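You operate a simulated robot arm through the tools that you are given. There is no shell and no other tool. Be economical: measure what you need, move in short steps, check, and stop when the job is done.

Carry out the task below with a simulated robot arm. There is one attempt and no reset: what you move stays moved.

TASK
Slide the short timber block along the top of the sample bench until it stands next to the blue pot.
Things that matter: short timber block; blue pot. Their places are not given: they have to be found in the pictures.

It is judged by the outcome, as a careful person would: the job done as asked, and still so three seconds after it is handed in. It fails if anything else is knocked over, pushed out of place, dropped, spilled or broken.

THE ROBOT
A 6-joint arm with a two-finger parallel gripper, fixed in place. Base frame: the origin is at the foot of the arm, x ahead of it, y to its left, z up; the work surface is at about z = 0.8. Lengths are in m, angles in degrees, forces in N, time in s.
With the tool pointing down near the work surface it reaches from about 0.26 to 0.68 m from the base axis. Its first joint turns from -66.0 to 66.0 degrees. Payload 2.9 kg.
Tool frame: the origin (TCP) lies between the finger pads and is the grasp point; the fingertips stand 0.03 m ahead of it; z points along the fingers, y is the line along which they close. The gripper opens to 0.11 m. The fingers are 0.02 m wide and 0.01 m thick; the gripper's body (0.048 by 0.112 m) begins 0.055 m behind the TCP.
Orientation is told as [roll, pitch, yaw] about the base's x, y, z axes, in that order, counted from this pose: with the fingers straight down and closing along the base's y, the tool's x points along the base's -x, its y along +y and its z along -z.

THE INTERFACE
- The arm moves only by the tool send_rows. Its argument "motion" is a list of rows, each a list of 6 numbers: the shift along the tool's x, y, z in units of 40 mm (1.0 is 40 mm), then the turn, a rotation vector about the tool's x, y, z in units of 4 degrees (1.0 is 4 degrees). In form: [[dx, dy, dz, rx, ry, rz], ...]. A call has 1 to 20 rows; each row shifts and turns the commanded pose from where the row before left it, along the tool's axes as they then stand. "jaw" is the finger opening in m, from 0 to 0.11, set as the call begins (left out, the last holds). A call with a number of a shift or a turn outside -1 to 1 is refused whole. A row lasts 0.2 s, in which the tool goes at most 0.05 m and 8.6 degrees; a call with a longer step from one row to the next is refused whole, and so is a gripper value outside its range. A pose out of reach is approached as far as the arm can. The call stops where the force on the tool passes 40 N (or 10 N more than at its start, if that is more) or the arm is blocked; 0.2 s more then pass. The fingers move at their own pace (about 0.108 m/s each) and stop on an object; they squeeze with about 22 N. The grip force told is the motor's: it shows also when the fingers shut on nothing. Time passes only in rows, and 0.2 s behind the last, so rows that do not move let the fingers close. It gives the time, the measured TCP pose, the force on the tool (base axes), the opening and the grip force at its end, in the units of the frame above (readings bear some noise), and new pictures: "pictures" is both (left out), scene, wrist or none.
- Cameras (640 x 400 px; columns grow to the right, rows downward): "scene" is fixed at [0.0903, 0.4461, 1.3766]; the picture's right is [-0.54, -0.84, 0.00], its down [-0.59, 0.37, -0.72] and it looks along [0.60, -0.39, -0.70] (base axes); focal length 338 px, centre (320, 200). "wrist" rides on the gripper at [-0.036, 0, -0.057] in the tool frame; the picture's right is [0.00, -1.00, 0.00], its down [0.97, 0.00, -0.24] and it looks along [0.24, 0.00, 0.97] (tool axes); focal length 218 px, centre (320, 200).
- locate(camera, pixels): there is no depth. For up to 12 entries [column, row, z] of the newest picture of that camera ("zoom" is the newest enlarged one), the place [x, y] in the base frame at which the ray of that pixel passes the height z, good to about 0.002 m, but the place of the scene camera against the robot may be out by one fixed shift of up to 0.018 m in any direction. No time passes.
- close_up(camera, box): a new picture of the part [left, top, right, bottom] of that camera's present view, enlarged. No time passes.
- sign_off(): hands the job in; it is judged then, once.

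Work in short steps. Measure before you move; look again where a grasp or a placing could have gone wrong, and mend it. You have 60 turns and 120 pictures in all, the two below and enlarged ones among them. Open the gripper and draw the arm clear of the work before you hand the job in, unless the task says otherwise; then end with one line.

The tools are called after "Emit:" by a JSON object that holds its "api" and its "payload". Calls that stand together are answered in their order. send_rows: Moves the arm, as the interface text tells. Its arguments: {"type":"object","properties":{"motion":{"type":"array","items":{"type":"array","items":{"type":"number"}}},"jaw":{"type":"number"},"pictures":{"type":"string","enum":["both","scene","wrist","none"]}},"required":["motion"]} The other tools are called the same way: locate (camera, pixels) gives the place at which the rays of pixels pass given heights; close_up (camera, box) takes an enlarged picture of a part of a camera's view; sign_off () hands the job in.

At the start:

```text
time_s: 0.0
tool_pos: [0.3791, 0.2593, 0.9837]
tool_rot: [0.0, 0.0, 0.0]
wrist_force: [1.0, -0.6, -0.3]
opening: 0.11
grasp_force: 0.0
```

scene: 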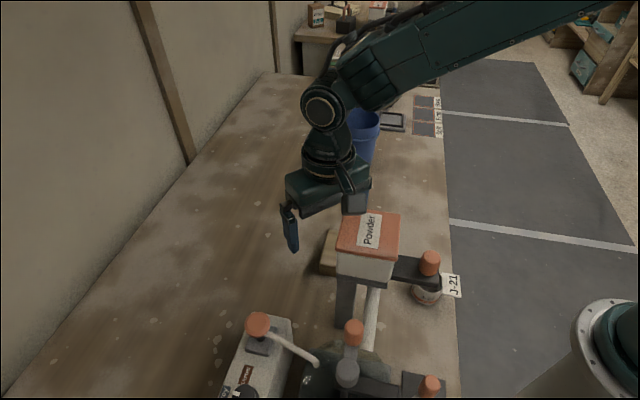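
wrist: 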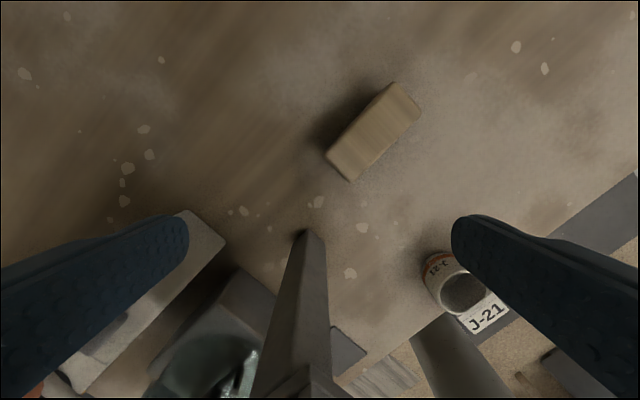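

The wrist view shows the block around (375,130), and the scene view shows the blue pot around (363,135), partly hidden by the arm. I'll measure both.

Emit:
{"api": "locate", "payload": {"camera": "wrist", "pixels": [[393, 83, 0.83], [421, 107, 0.83], [327, 154, 0.83], [351, 181, 0.83], [393, 83, 0.8], [421, 107, 0.8], [327, 154, 0.8], [351, 181, 0.8], [305, 235, 0.8], [460, 290, 0.85]]}}

Emit:
{"api": "locate", "payload": {"camera": "scene", "pixels": [[363, 165, 0.8], [345, 115, 0.9], [380, 118, 0.9], [375, 160, 0.8], [337, 215, 0.95], [400, 215, 0.95], [322, 272, 0.8], [328, 230, 0.83], [393, 122, 0.8], [430, 290, 0.83]]}}

Emit:
{"api": "close_up", "payload": {"camera": "scene", "box": [240, 60, 480, 210]}}

Emit:
{"api": "close_up", "payload": {"camera": "scene", "box": [200, 200, 480, 400]}}

```text
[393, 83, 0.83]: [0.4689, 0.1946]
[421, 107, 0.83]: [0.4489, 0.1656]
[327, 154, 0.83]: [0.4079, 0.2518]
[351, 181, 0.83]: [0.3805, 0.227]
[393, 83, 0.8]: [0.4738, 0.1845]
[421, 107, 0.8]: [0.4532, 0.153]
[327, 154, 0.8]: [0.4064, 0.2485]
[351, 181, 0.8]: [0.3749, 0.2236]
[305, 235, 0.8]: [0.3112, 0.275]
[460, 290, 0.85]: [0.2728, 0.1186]
```

```text
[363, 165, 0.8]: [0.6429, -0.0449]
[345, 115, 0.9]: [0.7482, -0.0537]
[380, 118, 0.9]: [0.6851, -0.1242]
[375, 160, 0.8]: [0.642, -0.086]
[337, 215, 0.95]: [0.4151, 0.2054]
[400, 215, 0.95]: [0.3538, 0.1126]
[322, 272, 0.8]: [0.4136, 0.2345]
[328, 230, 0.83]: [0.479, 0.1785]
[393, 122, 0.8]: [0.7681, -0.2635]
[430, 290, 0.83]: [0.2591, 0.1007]
```

```text
2.67 times, centred on (360, 135) of scene
```

zoom: 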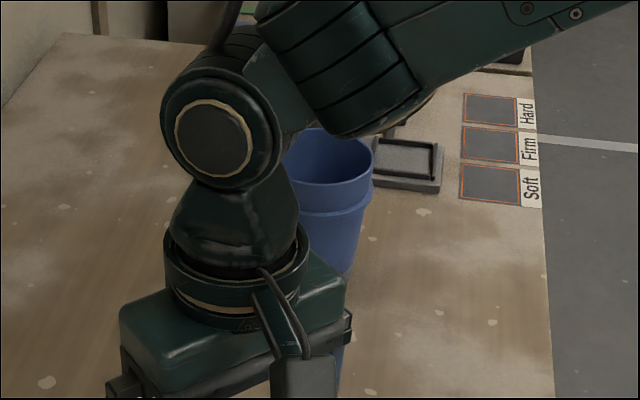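

```text
2.00 times, centred on (340, 300) of scene
```

zoom: 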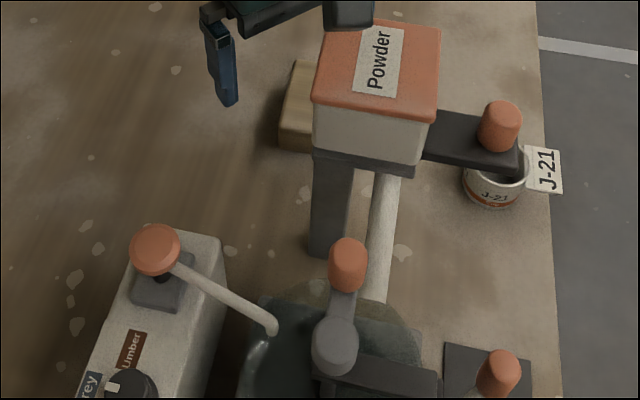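

I need the height of the powder hopper before moving past it, so I'll measure its post and its edges.

Emit:
{"api": "locate", "payload": {"camera": "scene", "pixels": [[335, 325, 0.8], [353, 328, 0.8], [337, 277, 0.85], [337, 277, 0.88], [337, 277, 0.92], [337, 252, 0.95], [337, 252, 1.0], [400, 258, 0.95], [400, 258, 1.0], [398, 213, 1.0], [346, 210, 1.0], [346, 210, 1.05]]}}

Emit:
{"api": "locate", "payload": {"camera": "wrist", "pixels": [[293, 235, 0.8], [320, 235, 0.8], [415, 335, 0.8], [500, 390, 0.8], [305, 232, 0.82]]}}

```text
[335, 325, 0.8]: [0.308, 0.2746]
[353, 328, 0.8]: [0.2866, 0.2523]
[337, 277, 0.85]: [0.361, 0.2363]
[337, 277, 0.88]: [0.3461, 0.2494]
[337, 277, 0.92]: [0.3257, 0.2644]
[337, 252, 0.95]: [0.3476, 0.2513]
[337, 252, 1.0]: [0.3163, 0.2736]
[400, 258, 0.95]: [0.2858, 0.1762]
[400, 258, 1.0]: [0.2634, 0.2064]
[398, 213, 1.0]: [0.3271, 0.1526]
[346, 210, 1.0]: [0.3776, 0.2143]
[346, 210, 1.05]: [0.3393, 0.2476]
```

```text
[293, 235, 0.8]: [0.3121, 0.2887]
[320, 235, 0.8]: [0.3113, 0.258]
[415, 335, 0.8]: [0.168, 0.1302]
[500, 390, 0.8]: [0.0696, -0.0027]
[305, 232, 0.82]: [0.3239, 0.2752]
```

The hopper sits behind the tool at x up to about 0.34, with its top at about 1.05. I'll move forward and up first, then right, for a view of the pot.

Emit:
{"api": "send_rows", "payload": {"motion": [[-1, 0, 0, 0, 0, 0], [-1, 0, -0.5, 0, 0, 0], [-1, 0, -0.5, 0, 0, 0], [0, -1, -0.5, 0, 0, 0], [0, -1, 0, 0, 0, 0], [0, -1, 0, 0, 0, 0], [0, -1, 0, 0, 0, 0], [0, 0, 0, 0, 0, 0]]}}

```text
time_s: 1.8
tool_pos: [0.4984, 0.0962, 1.044]
tool_rot: [0.0, -0.1, 0.0]
wrist_force: [0.3, -0.4, 0.2]
opening: 0.11
grasp_force: 0.0
```

scene: 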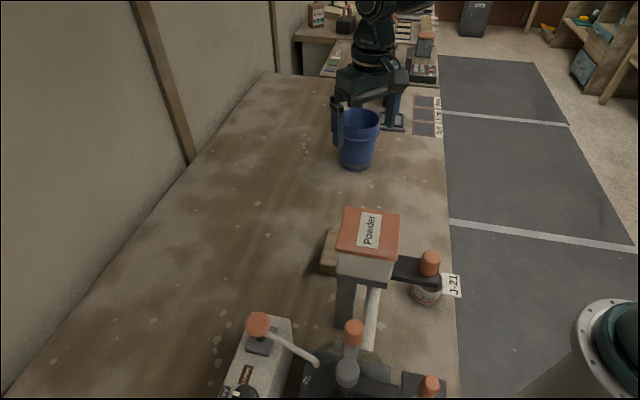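
wrist: 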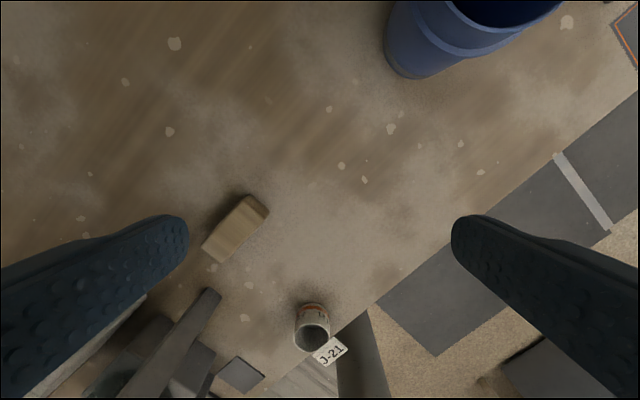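

The pot is now clear: base near (358,165) in the scene view and near (410,75) in the wrist view. I'll measure it and the block again.

Emit:
{"api": "close_up", "payload": {"camera": "wrist", "box": [180, 170, 300, 290]}}

Emit:
{"api": "close_up", "payload": {"camera": "scene", "box": [320, 90, 400, 180]}}

Emit:
{"api": "locate", "payload": {"camera": "wrist", "pixels": [[393, 72, 0.8], [410, 79, 0.8], [440, 76, 0.8], [385, 55, 0.8], [384, 25, 0.9], [242, 195, 0.84], [269, 210, 0.84], [203, 246, 0.84], [223, 262, 0.84], [223, 262, 0.8], [203, 248, 0.8], [269, 212, 0.8]]}}

Emit:
{"api": "locate", "payload": {"camera": "scene", "pixels": [[340, 162, 0.8], [357, 170, 0.8], [373, 163, 0.8], [379, 118, 0.9], [337, 118, 0.9], [358, 132, 0.9]]}}

```text
3.33 times, centred on (240, 230) of wrist
```

zoom: 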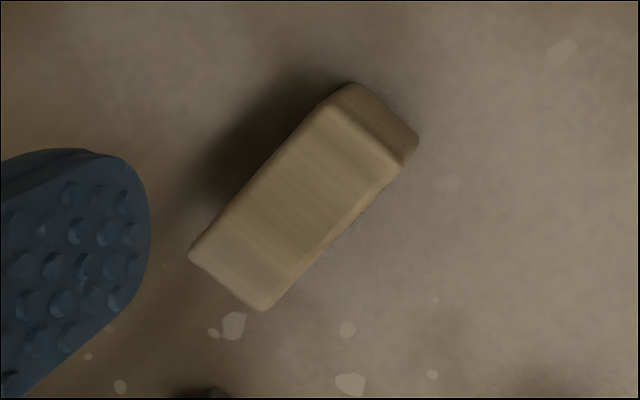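

```text
4.44 times, centred on (360, 135) of scene
```

zoom: 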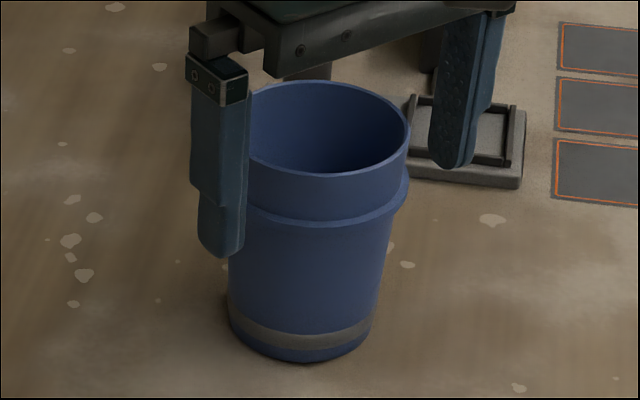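

```text
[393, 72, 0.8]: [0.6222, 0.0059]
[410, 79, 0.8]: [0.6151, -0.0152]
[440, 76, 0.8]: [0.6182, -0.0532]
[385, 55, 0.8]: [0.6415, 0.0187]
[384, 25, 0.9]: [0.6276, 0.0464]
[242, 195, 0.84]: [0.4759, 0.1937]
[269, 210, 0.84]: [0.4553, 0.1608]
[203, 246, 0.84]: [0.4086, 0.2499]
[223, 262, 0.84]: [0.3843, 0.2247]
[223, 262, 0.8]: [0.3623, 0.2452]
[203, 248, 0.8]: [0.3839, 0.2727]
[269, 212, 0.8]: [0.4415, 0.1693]
```

```text
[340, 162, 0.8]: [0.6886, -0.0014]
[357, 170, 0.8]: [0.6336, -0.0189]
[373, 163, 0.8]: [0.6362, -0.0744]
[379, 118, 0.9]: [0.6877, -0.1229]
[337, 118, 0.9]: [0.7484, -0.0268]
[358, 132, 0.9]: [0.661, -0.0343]
```

Two-view matching puts the block's top at about z=0.835. I'll locate its top corners and the pot rim for the geometry.

Emit:
{"api": "locate", "payload": {"camera": "wrist", "pixels": [[244.5, 201.5, 0.835], [264, 221.6, 0.835], [201, 246.5, 0.835], [222.6, 263, 0.835], [249, 195.5, 0.8], [269.5, 212, 0.8], [386, 48, 0.8], [384, 30, 0.9], [447, 5, 0.92]]}}

Emit:
{"api": "locate", "payload": {"camera": "scene", "pixels": [[362, 118, 0.9], [362, 118, 0.92], [362, 118, 0.94], [355.5, 163, 0.8], [339.5, 157, 0.8], [371, 163, 0.8], [352, 171.5, 0.8]]}}

```text
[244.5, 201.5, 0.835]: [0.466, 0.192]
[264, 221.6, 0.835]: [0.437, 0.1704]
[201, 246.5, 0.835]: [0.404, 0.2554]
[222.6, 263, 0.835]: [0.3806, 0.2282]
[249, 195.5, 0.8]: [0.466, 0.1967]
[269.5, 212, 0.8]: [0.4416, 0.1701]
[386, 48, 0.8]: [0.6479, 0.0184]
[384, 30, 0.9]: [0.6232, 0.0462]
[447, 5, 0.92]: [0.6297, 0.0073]
```

```text
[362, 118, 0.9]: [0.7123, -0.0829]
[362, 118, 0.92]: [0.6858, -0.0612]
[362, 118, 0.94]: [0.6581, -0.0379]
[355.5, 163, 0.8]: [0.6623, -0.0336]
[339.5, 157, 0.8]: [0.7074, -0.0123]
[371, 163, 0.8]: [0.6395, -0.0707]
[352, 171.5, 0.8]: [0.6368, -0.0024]
```

The block's long axis already points straight at the pot (about -45°): centre (0.423,0.212), pot centre about (0.655,-0.022). I'll yaw the tool -45° to grip across its width, and look back at the hopper.

Emit:
{"api": "send_rows", "payload": {"motion": [[0, 0, 0, 0, 0, 1], [0, 0, 0, 0, 0, 1], [0, 0, 0, 0, 0, 1], [0, 0, 0, 0, 0, 1], [0, 0, 0, 0, 0, 1], [0, 0, 0, 0, 0, 1], [0, 0, 0, 0, 0, 1], [0, 0, 0, 0, 0, 1], [0, 0, 0, 0, 0, 1], [0, 0, 0, 0, 0, 1], [0, 0, 0, 0, 0, 1], [0, 0, 0, 0, 0, 0.25], [0, 0, 0, 0, 0, 0]]}}

```text
time_s: 4.6
tool_pos: [0.4987, 0.0994, 1.0438]
tool_rot: [0.1, 0.0, -45.0]
wrist_force: [-0.1, 0.6, 0.8]
opening: 0.1099
grasp_force: 0.0
```

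scene: 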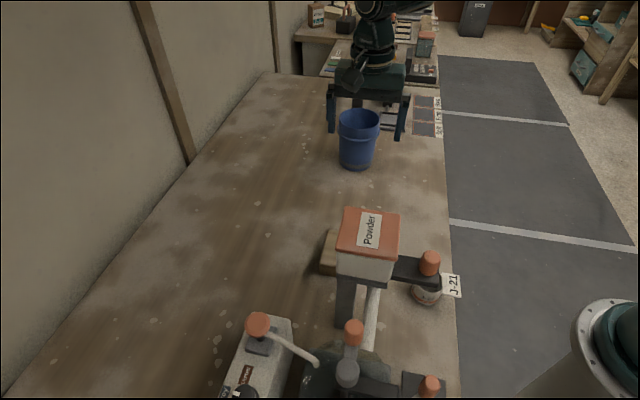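
wrist: 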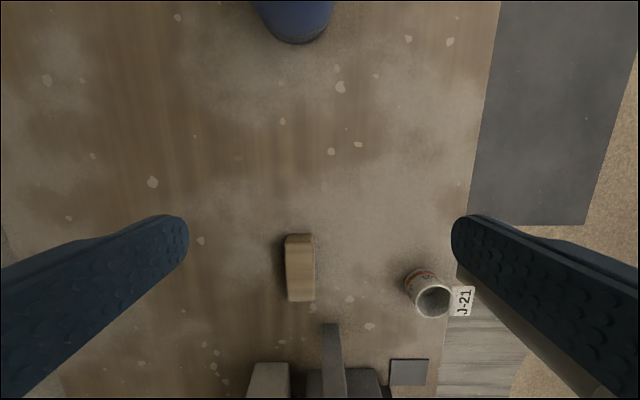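

The block now lies along the tool's x axis. I'll hover above its pot-side end, away from the hopper, at about z=0.95.

Emit:
{"api": "send_rows", "payload": {"motion": [[0.66, 0.16, -0.0, 0, 0, 0], [0.66, 0.16, 0.5, 0, 0, 0], [0.65, 0.16, 0.6, 0, 0, 0], [0.65, 0.17, 0.6, 0, 0, 0], [0, 0, 0.6, 0, 0, 0], [0, 0, 0, 0, 0, 0]]}}

```text
time_s: 6.0
tool_pos: [0.4416, 0.1918, 0.9534]
tool_rot: [0.0, 0.0, -45.0]
wrist_force: [-0.5, -0.7, -0.4]
opening: 0.1099
grasp_force: 0.0
```

scene: 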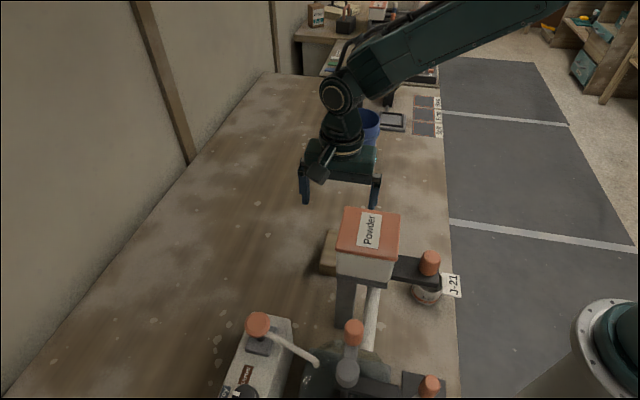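
wrist: 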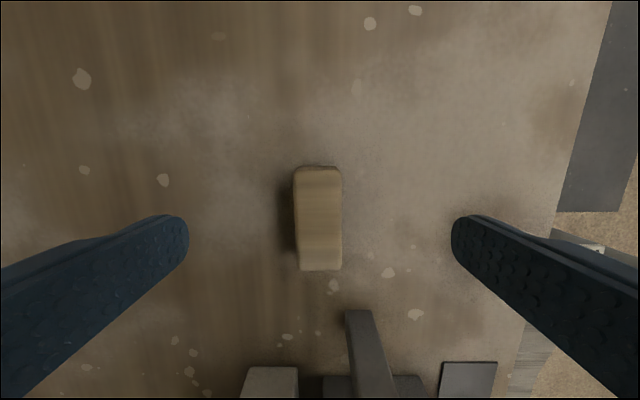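

The forearm is well clear of the hopper, and the block is centred slightly left of the tool's midline. I'll measure it from here and zoom in on the bracket behind the gripper.

Emit:
{"api": "locate", "payload": {"camera": "wrist", "pixels": [[294, 172, 0.835], [342, 172, 0.835], [297, 270, 0.835], [342, 270, 0.835], [318, 165, 0.8]]}}

Emit:
{"api": "close_up", "payload": {"camera": "scene", "box": [270, 110, 430, 290]}}

```text
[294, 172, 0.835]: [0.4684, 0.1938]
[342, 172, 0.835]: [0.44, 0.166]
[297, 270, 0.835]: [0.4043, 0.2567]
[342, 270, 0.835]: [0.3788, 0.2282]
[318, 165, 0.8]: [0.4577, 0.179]
```

```text
2.22 times, centred on (350, 200) of scene
```

zoom: 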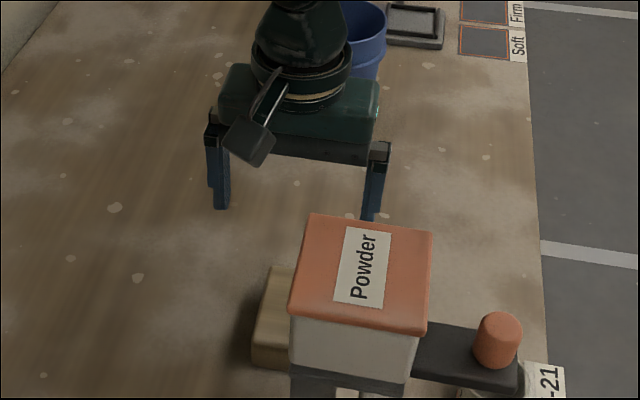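

The tool is on the block's axis, 27 mm ahead of its centre. I'll go straight down to TCP z≈0.838 (fingertips about 8 mm above the bench).

Emit:
{"api": "send_rows", "payload": {"motion": [[0, 0, 0.6, 0, 0, 0], [0, 0, 0.6, 0, 0, 0], [0, 0, 0.6, 0, 0, 0], [0, 0, 0.6, 0, 0, 0], [0, 0, 0.48, 0, 0, 0], [0, 0, 0, 0, 0, 0]]}}

```text
time_s: 7.4
tool_pos: [0.442, 0.191, 0.8376]
tool_rot: [0.0, 0.1, -45.0]
wrist_force: [-0.3, -0.8, -0.1]
opening: 0.1102
grasp_force: 0.1
```

scene: 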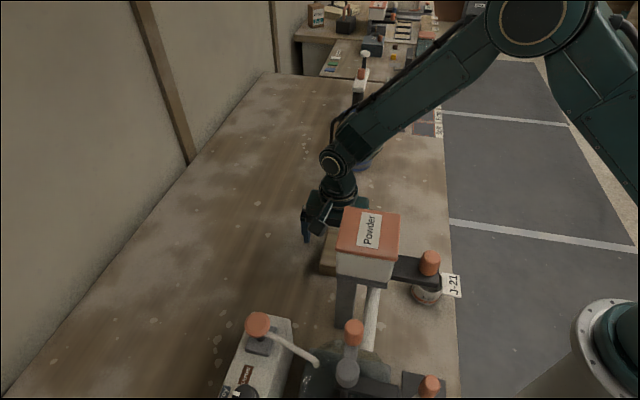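
wrist: 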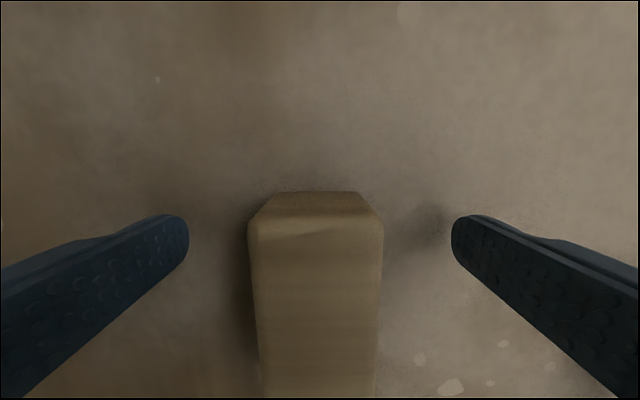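

The block sits between the fingers, and there is no contact force. Closing the jaw.

Emit:
{"api": "send_rows", "payload": {"motion": [[0, 0, 0, 0, 0, 0], [0, 0, 0, 0, 0, 0], [0, 0, 0, 0, 0, 0], [0, 0, 0, 0, 0, 0]], "jaw": 0.02}}

```text
time_s: 8.4
tool_pos: [0.4431, 0.1921, 0.8364]
tool_rot: [0.0, 0.1, -45.0]
wrist_force: [0.7, 0.0, 0.1]
opening: 0.0398
grasp_force: 22.1
```

scene: 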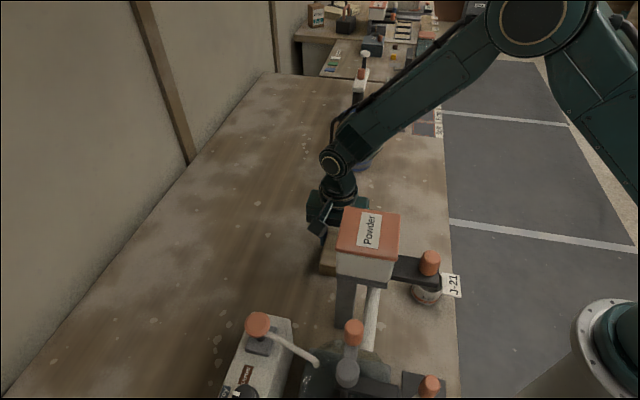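
wrist: 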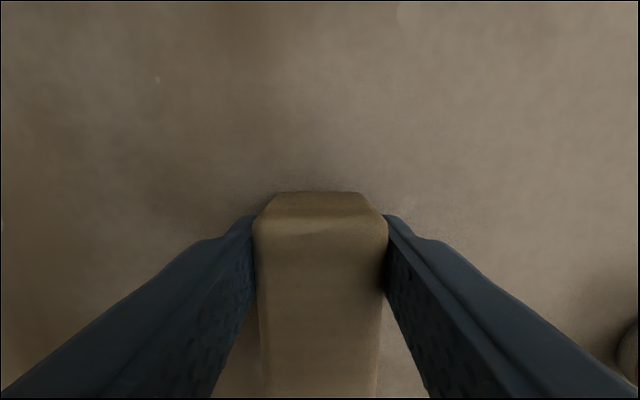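

Gripped at 0.040 m. I'll drag the block along the bench toward the pot (tool -x) by 0.16 m.

Emit:
{"api": "send_rows", "payload": {"motion": [[-0.25, 0, 0, 0, 0, 0], [-0.5, 0, 0, 0, 0, 0], [-0.5, 0, 0, 0, 0, 0], [-0.5, 0, 0, 0, 0, 0], [-0.5, 0, 0, 0, 0, 0], [-0.5, 0, 0, 0, 0, 0], [-0.5, 0, 0, 0, 0, 0], [-0.5, 0, 0, 0, 0, 0], [-0.25, 0, 0, 0, 0, 0], [0, 0, 0, 0, 0, 0]]}}

```text
time_s: 10.6
tool_pos: [0.5557, 0.0786, 0.8388]
tool_rot: [0.0, 0.0, -45.0]
wrist_force: [-1.9, 2.8, 8.8]
opening: 0.0397
grasp_force: 21.9
```

scene: 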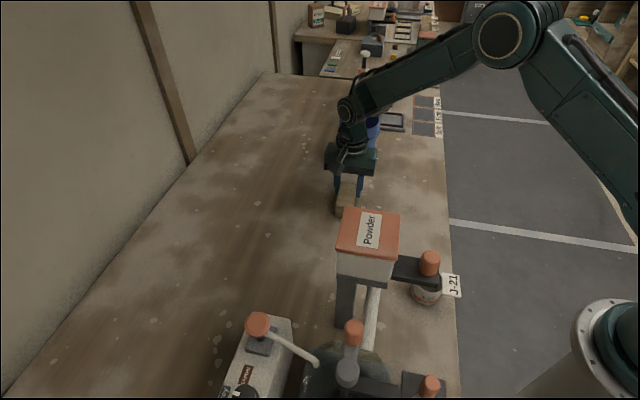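
wrist: 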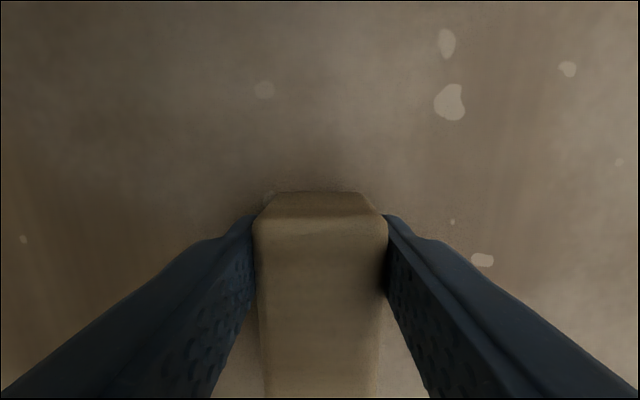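

The block slid cleanly with the tool. I'll open the jaw, back up 50 mm along the block, and regrip near the rear.

Emit:
{"api": "send_rows", "payload": {"motion": [[0, 0, 0, 0, 0, 0], [0, 0, 0, 0, 0, 0], [0, 0, 0, 0, 0, 0], [0.4, 0, 0, 0, 0, 0], [0.45, 0, 0, 0, 0, 0], [0.4, 0, 0, 0, 0, 0], [0, 0, 0, 0, 0, 0]], "jaw": 0.08}}

```text
time_s: 12.2
tool_pos: [0.5218, 0.1144, 0.8386]
tool_rot: [-0.1, 0.0, -45.0]
wrist_force: [-0.3, -0.3, 0.2]
opening: 0.0801
grasp_force: 0.0
```

scene: 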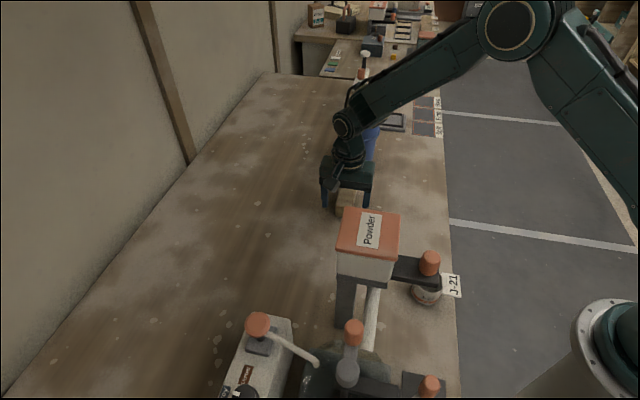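
wrist: 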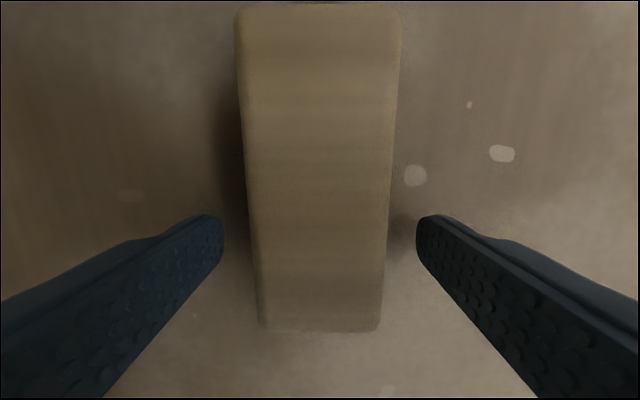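

Before the final approach I'll rise about 0.16 m to see block and pot in one wrist picture.

Emit:
{"api": "send_rows", "payload": {"motion": [[0, 0, -0.8, 0, 0, 0], [0, 0, -0.8, 0, 0, 0], [0, 0, -0.8, 0, 0, 0], [0, 0, -0.8, 0, 0, 0], [0, 0, -0.8, 0, 0, 0], [0, 0, 0, 0, 0, 0]]}}

```text
time_s: 13.6
tool_pos: [0.5207, 0.1143, 0.9964]
tool_rot: [0.0, 0.0, -45.0]
wrist_force: [0.0, -0.6, -1.2]
opening: 0.08
grasp_force: 0.1
```

scene: 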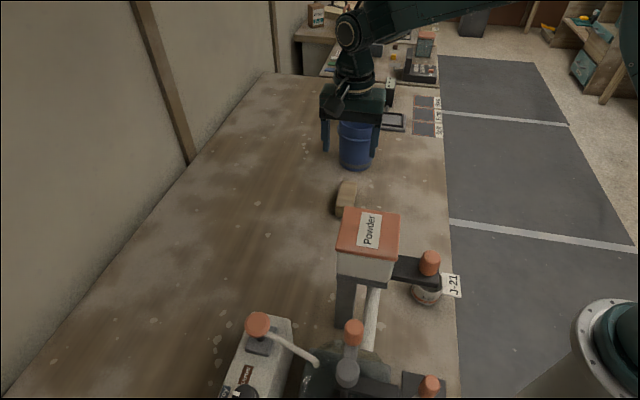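
wrist: 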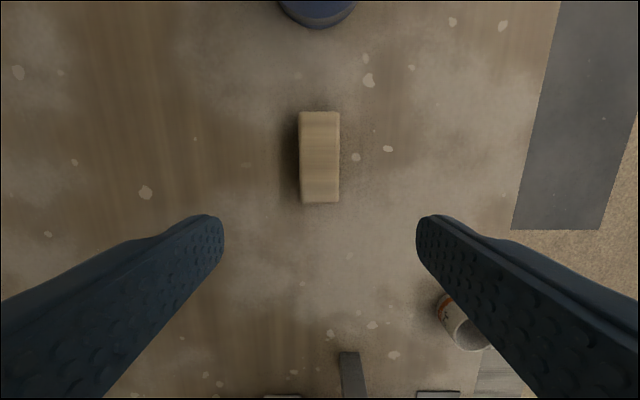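

Emit:
{"api": "locate", "payload": {"camera": "wrist", "pixels": [[318, 29, 0.8], [298, 23, 0.8], [340, 23, 0.8], [320, 111, 0.835], [320, 204, 0.835], [320, 111, 0.8]]}}

Emit:
{"api": "close_up", "payload": {"camera": "wrist", "box": [240, 0, 400, 100]}}

```text
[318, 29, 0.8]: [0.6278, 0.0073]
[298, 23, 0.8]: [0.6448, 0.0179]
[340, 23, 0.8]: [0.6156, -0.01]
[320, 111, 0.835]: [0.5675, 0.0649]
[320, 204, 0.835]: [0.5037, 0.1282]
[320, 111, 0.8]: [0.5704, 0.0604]
```

```text
4.00 times, centred on (320, 50) of wrist
```

zoom: 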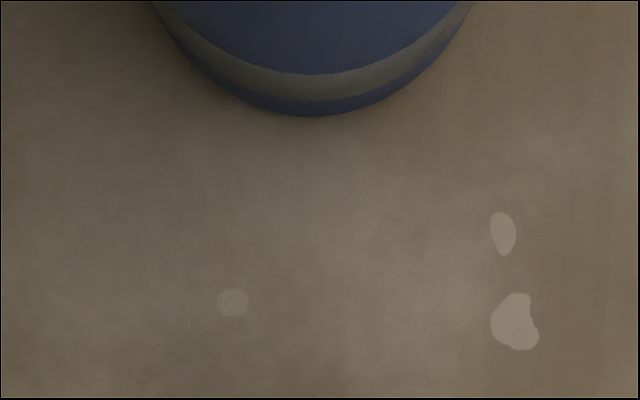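

The gap from block to pot base is 83 mm, aligned head-on. I'll go down again, grip near the rear of the block, then slide 75 mm.

Emit:
{"api": "send_rows", "payload": {"motion": [[0, 0, 0.8, 0, 0, 0], [0, 0, 0.8, 0, 0, 0], [0, 0, 0.8, 0, 0, 0], [0, 0, 0.8, 0, 0, 0], [0, 0, 0.76, 0, 0, 0], [0, 0, 0, 0, 0, 0]], "jaw": 0.08, "pictures": "none"}}

Emit:
{"api": "send_rows", "payload": {"motion": [[0, 0, 0, 0, 0, 0], [0, 0, 0, 0, 0, 0], [0, 0, 0, 0, 0, 0]], "jaw": 0.02}}

```text
time_s: 15.0
tool_pos: [0.5199, 0.1136, 0.839]
tool_rot: [0.1, 0.0, -44.9]
wrist_force: [-0.8, -0.7, 0.3]
opening: 0.0801
grasp_force: 0.1
```

```text
time_s: 15.8
tool_pos: [0.5212, 0.1138, 0.8396]
tool_rot: [0.0, 0.0, -45.0]
wrist_force: [0.4, -0.2, -0.2]
opening: 0.0395
grasp_force: 22.0
```

scene: 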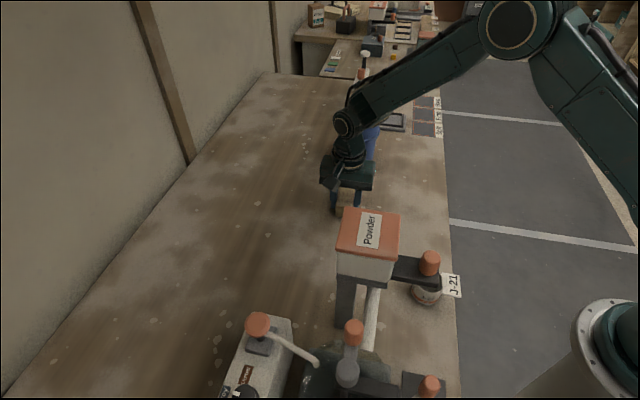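
wrist: 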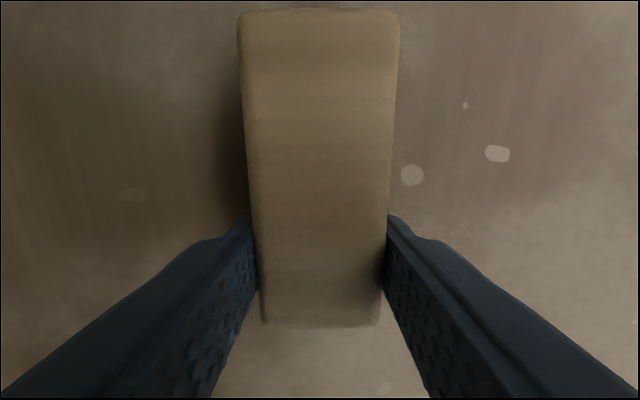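

Gripped at the rear. I'll slide 55 mm slowly, then check the view.

Emit:
{"api": "send_rows", "payload": {"motion": [[-0.2, 0, 0, 0, 0, 0], [-0.3, 0, 0, 0, 0, 0], [-0.3, 0, 0, 0, 0, 0], [-0.3, 0, 0, 0, 0, 0], [-0.275, 0, 0, 0, 0, 0], [0, 0, 0, 0, 0, 0]]}}

```text
time_s: 17.2
tool_pos: [0.5593, 0.0728, 0.8392]
tool_rot: [0.0, 0.0, -45.0]
wrist_force: [-1.4, 2.5, 6.1]
opening: 0.0394
grasp_force: 22.1
```

scene: 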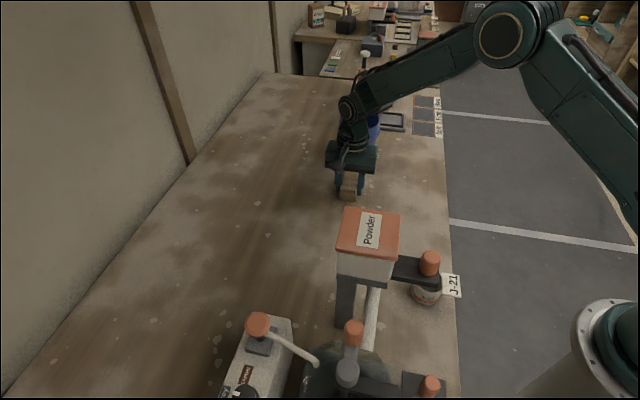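
wrist: 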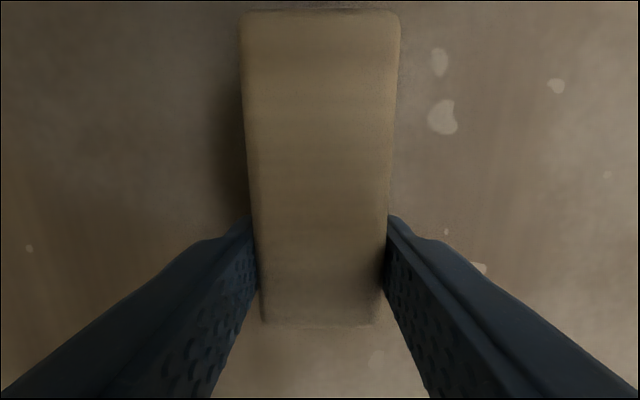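

56 mm done, no unusual force. Another 19 mm slowly.

Emit:
{"api": "send_rows", "payload": {"motion": [[-0.16, 0, 0, 0, 0, 0], [-0.16, 0, 0, 0, 0, 0], [-0.16, 0, 0, 0, 0, 0], [0, 0, 0, 0, 0, 0]]}}

```text
time_s: 18.2
tool_pos: [0.5734, 0.061, 0.8397]
tool_rot: [-0.1, 0.1, -44.9]
wrist_force: [-2.3, 3.2, 8.1]
opening: 0.0396
grasp_force: 22.1
```

scene: 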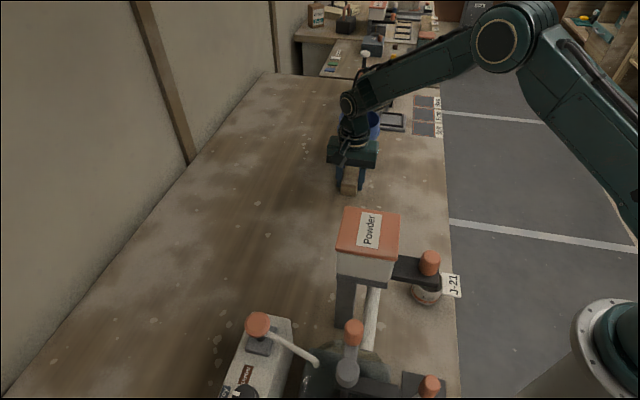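
wrist: 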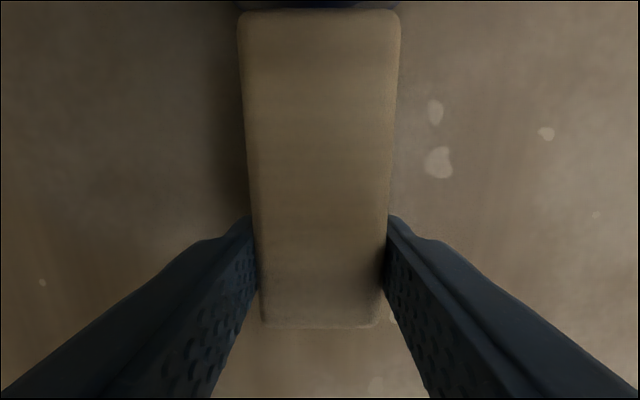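

The pot base now shows right at the block's front edge (row ~5). I'll release, back straight off along the block, and then lift to check.

Emit:
{"api": "send_rows", "payload": {"motion": [[0, 0, 0, 0, 0, 0], [0, 0, 0, 0, 0, 0], [0, 0, 0, 0, 0, 0], [0.5, 0, 0, 0, 0, 0], [0.8, 0, 0, 0, 0, 0], [0.8, 0, -0.2, 0, 0, 0], [0, 0, -0.8, 0, 0, 0], [0, 0, -0.8, 0, 0, 0], [0, 0, -0.8, 0, 0, 0], [0, 0, -0.8, 0, 0, 0], [0, 0, -0.8, 0, 0, 0], [0, 0, 0, 0, 0, 0]], "jaw": 0.08}}

```text
time_s: 20.8
tool_pos: [0.5139, 0.1202, 1.0077]
tool_rot: [0.0, 0.1, -45.0]
wrist_force: [0.4, 0.0, 0.3]
opening: 0.0804
grasp_force: 0.2
```

scene: 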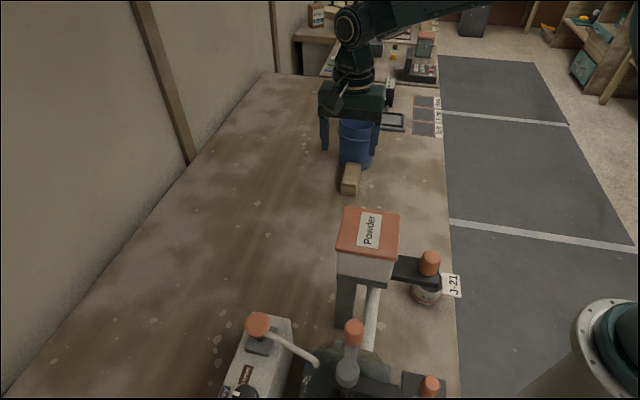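
wrist: 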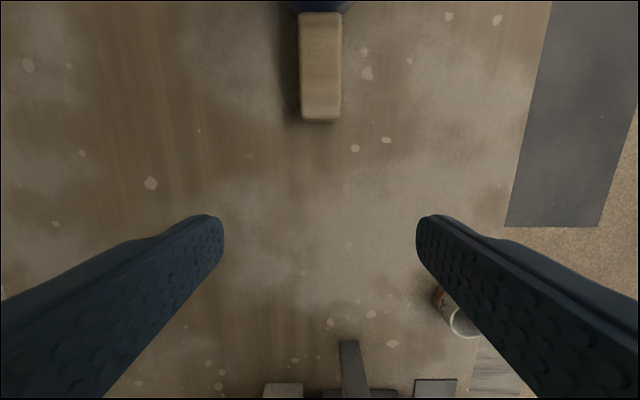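

The block stands right at the pot's foot and the pot looks unmoved. One enlarged look to confirm.

Emit:
{"api": "close_up", "payload": {"camera": "scene", "box": [310, 110, 410, 210]}}

Emit:
{"api": "locate", "payload": {"camera": "wrist", "pixels": [[320, 13, 0.835], [320, 122, 0.835]]}}

```text
4.00 times, centred on (360, 160) of scene
```

zoom: 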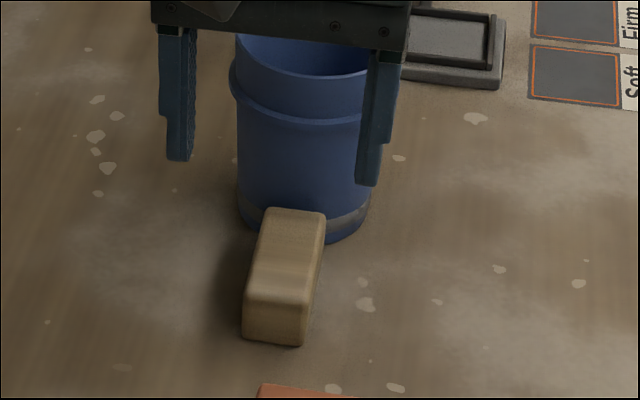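

```text
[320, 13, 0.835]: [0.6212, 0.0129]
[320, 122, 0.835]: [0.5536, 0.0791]
```

The block's front edge is within about 1 cm of the pot base, everything is upright, and the arm is clear with the gripper open. Handing in.

Emit:
{"api": "sign_off", "payload": {}}

```text
The job is handed in.
```

The short timber block now stands on the bench next to the blue pot, within about 1 cm of its base. I slid it there without lifting it, and the pictures show the pot and everything else still in place.
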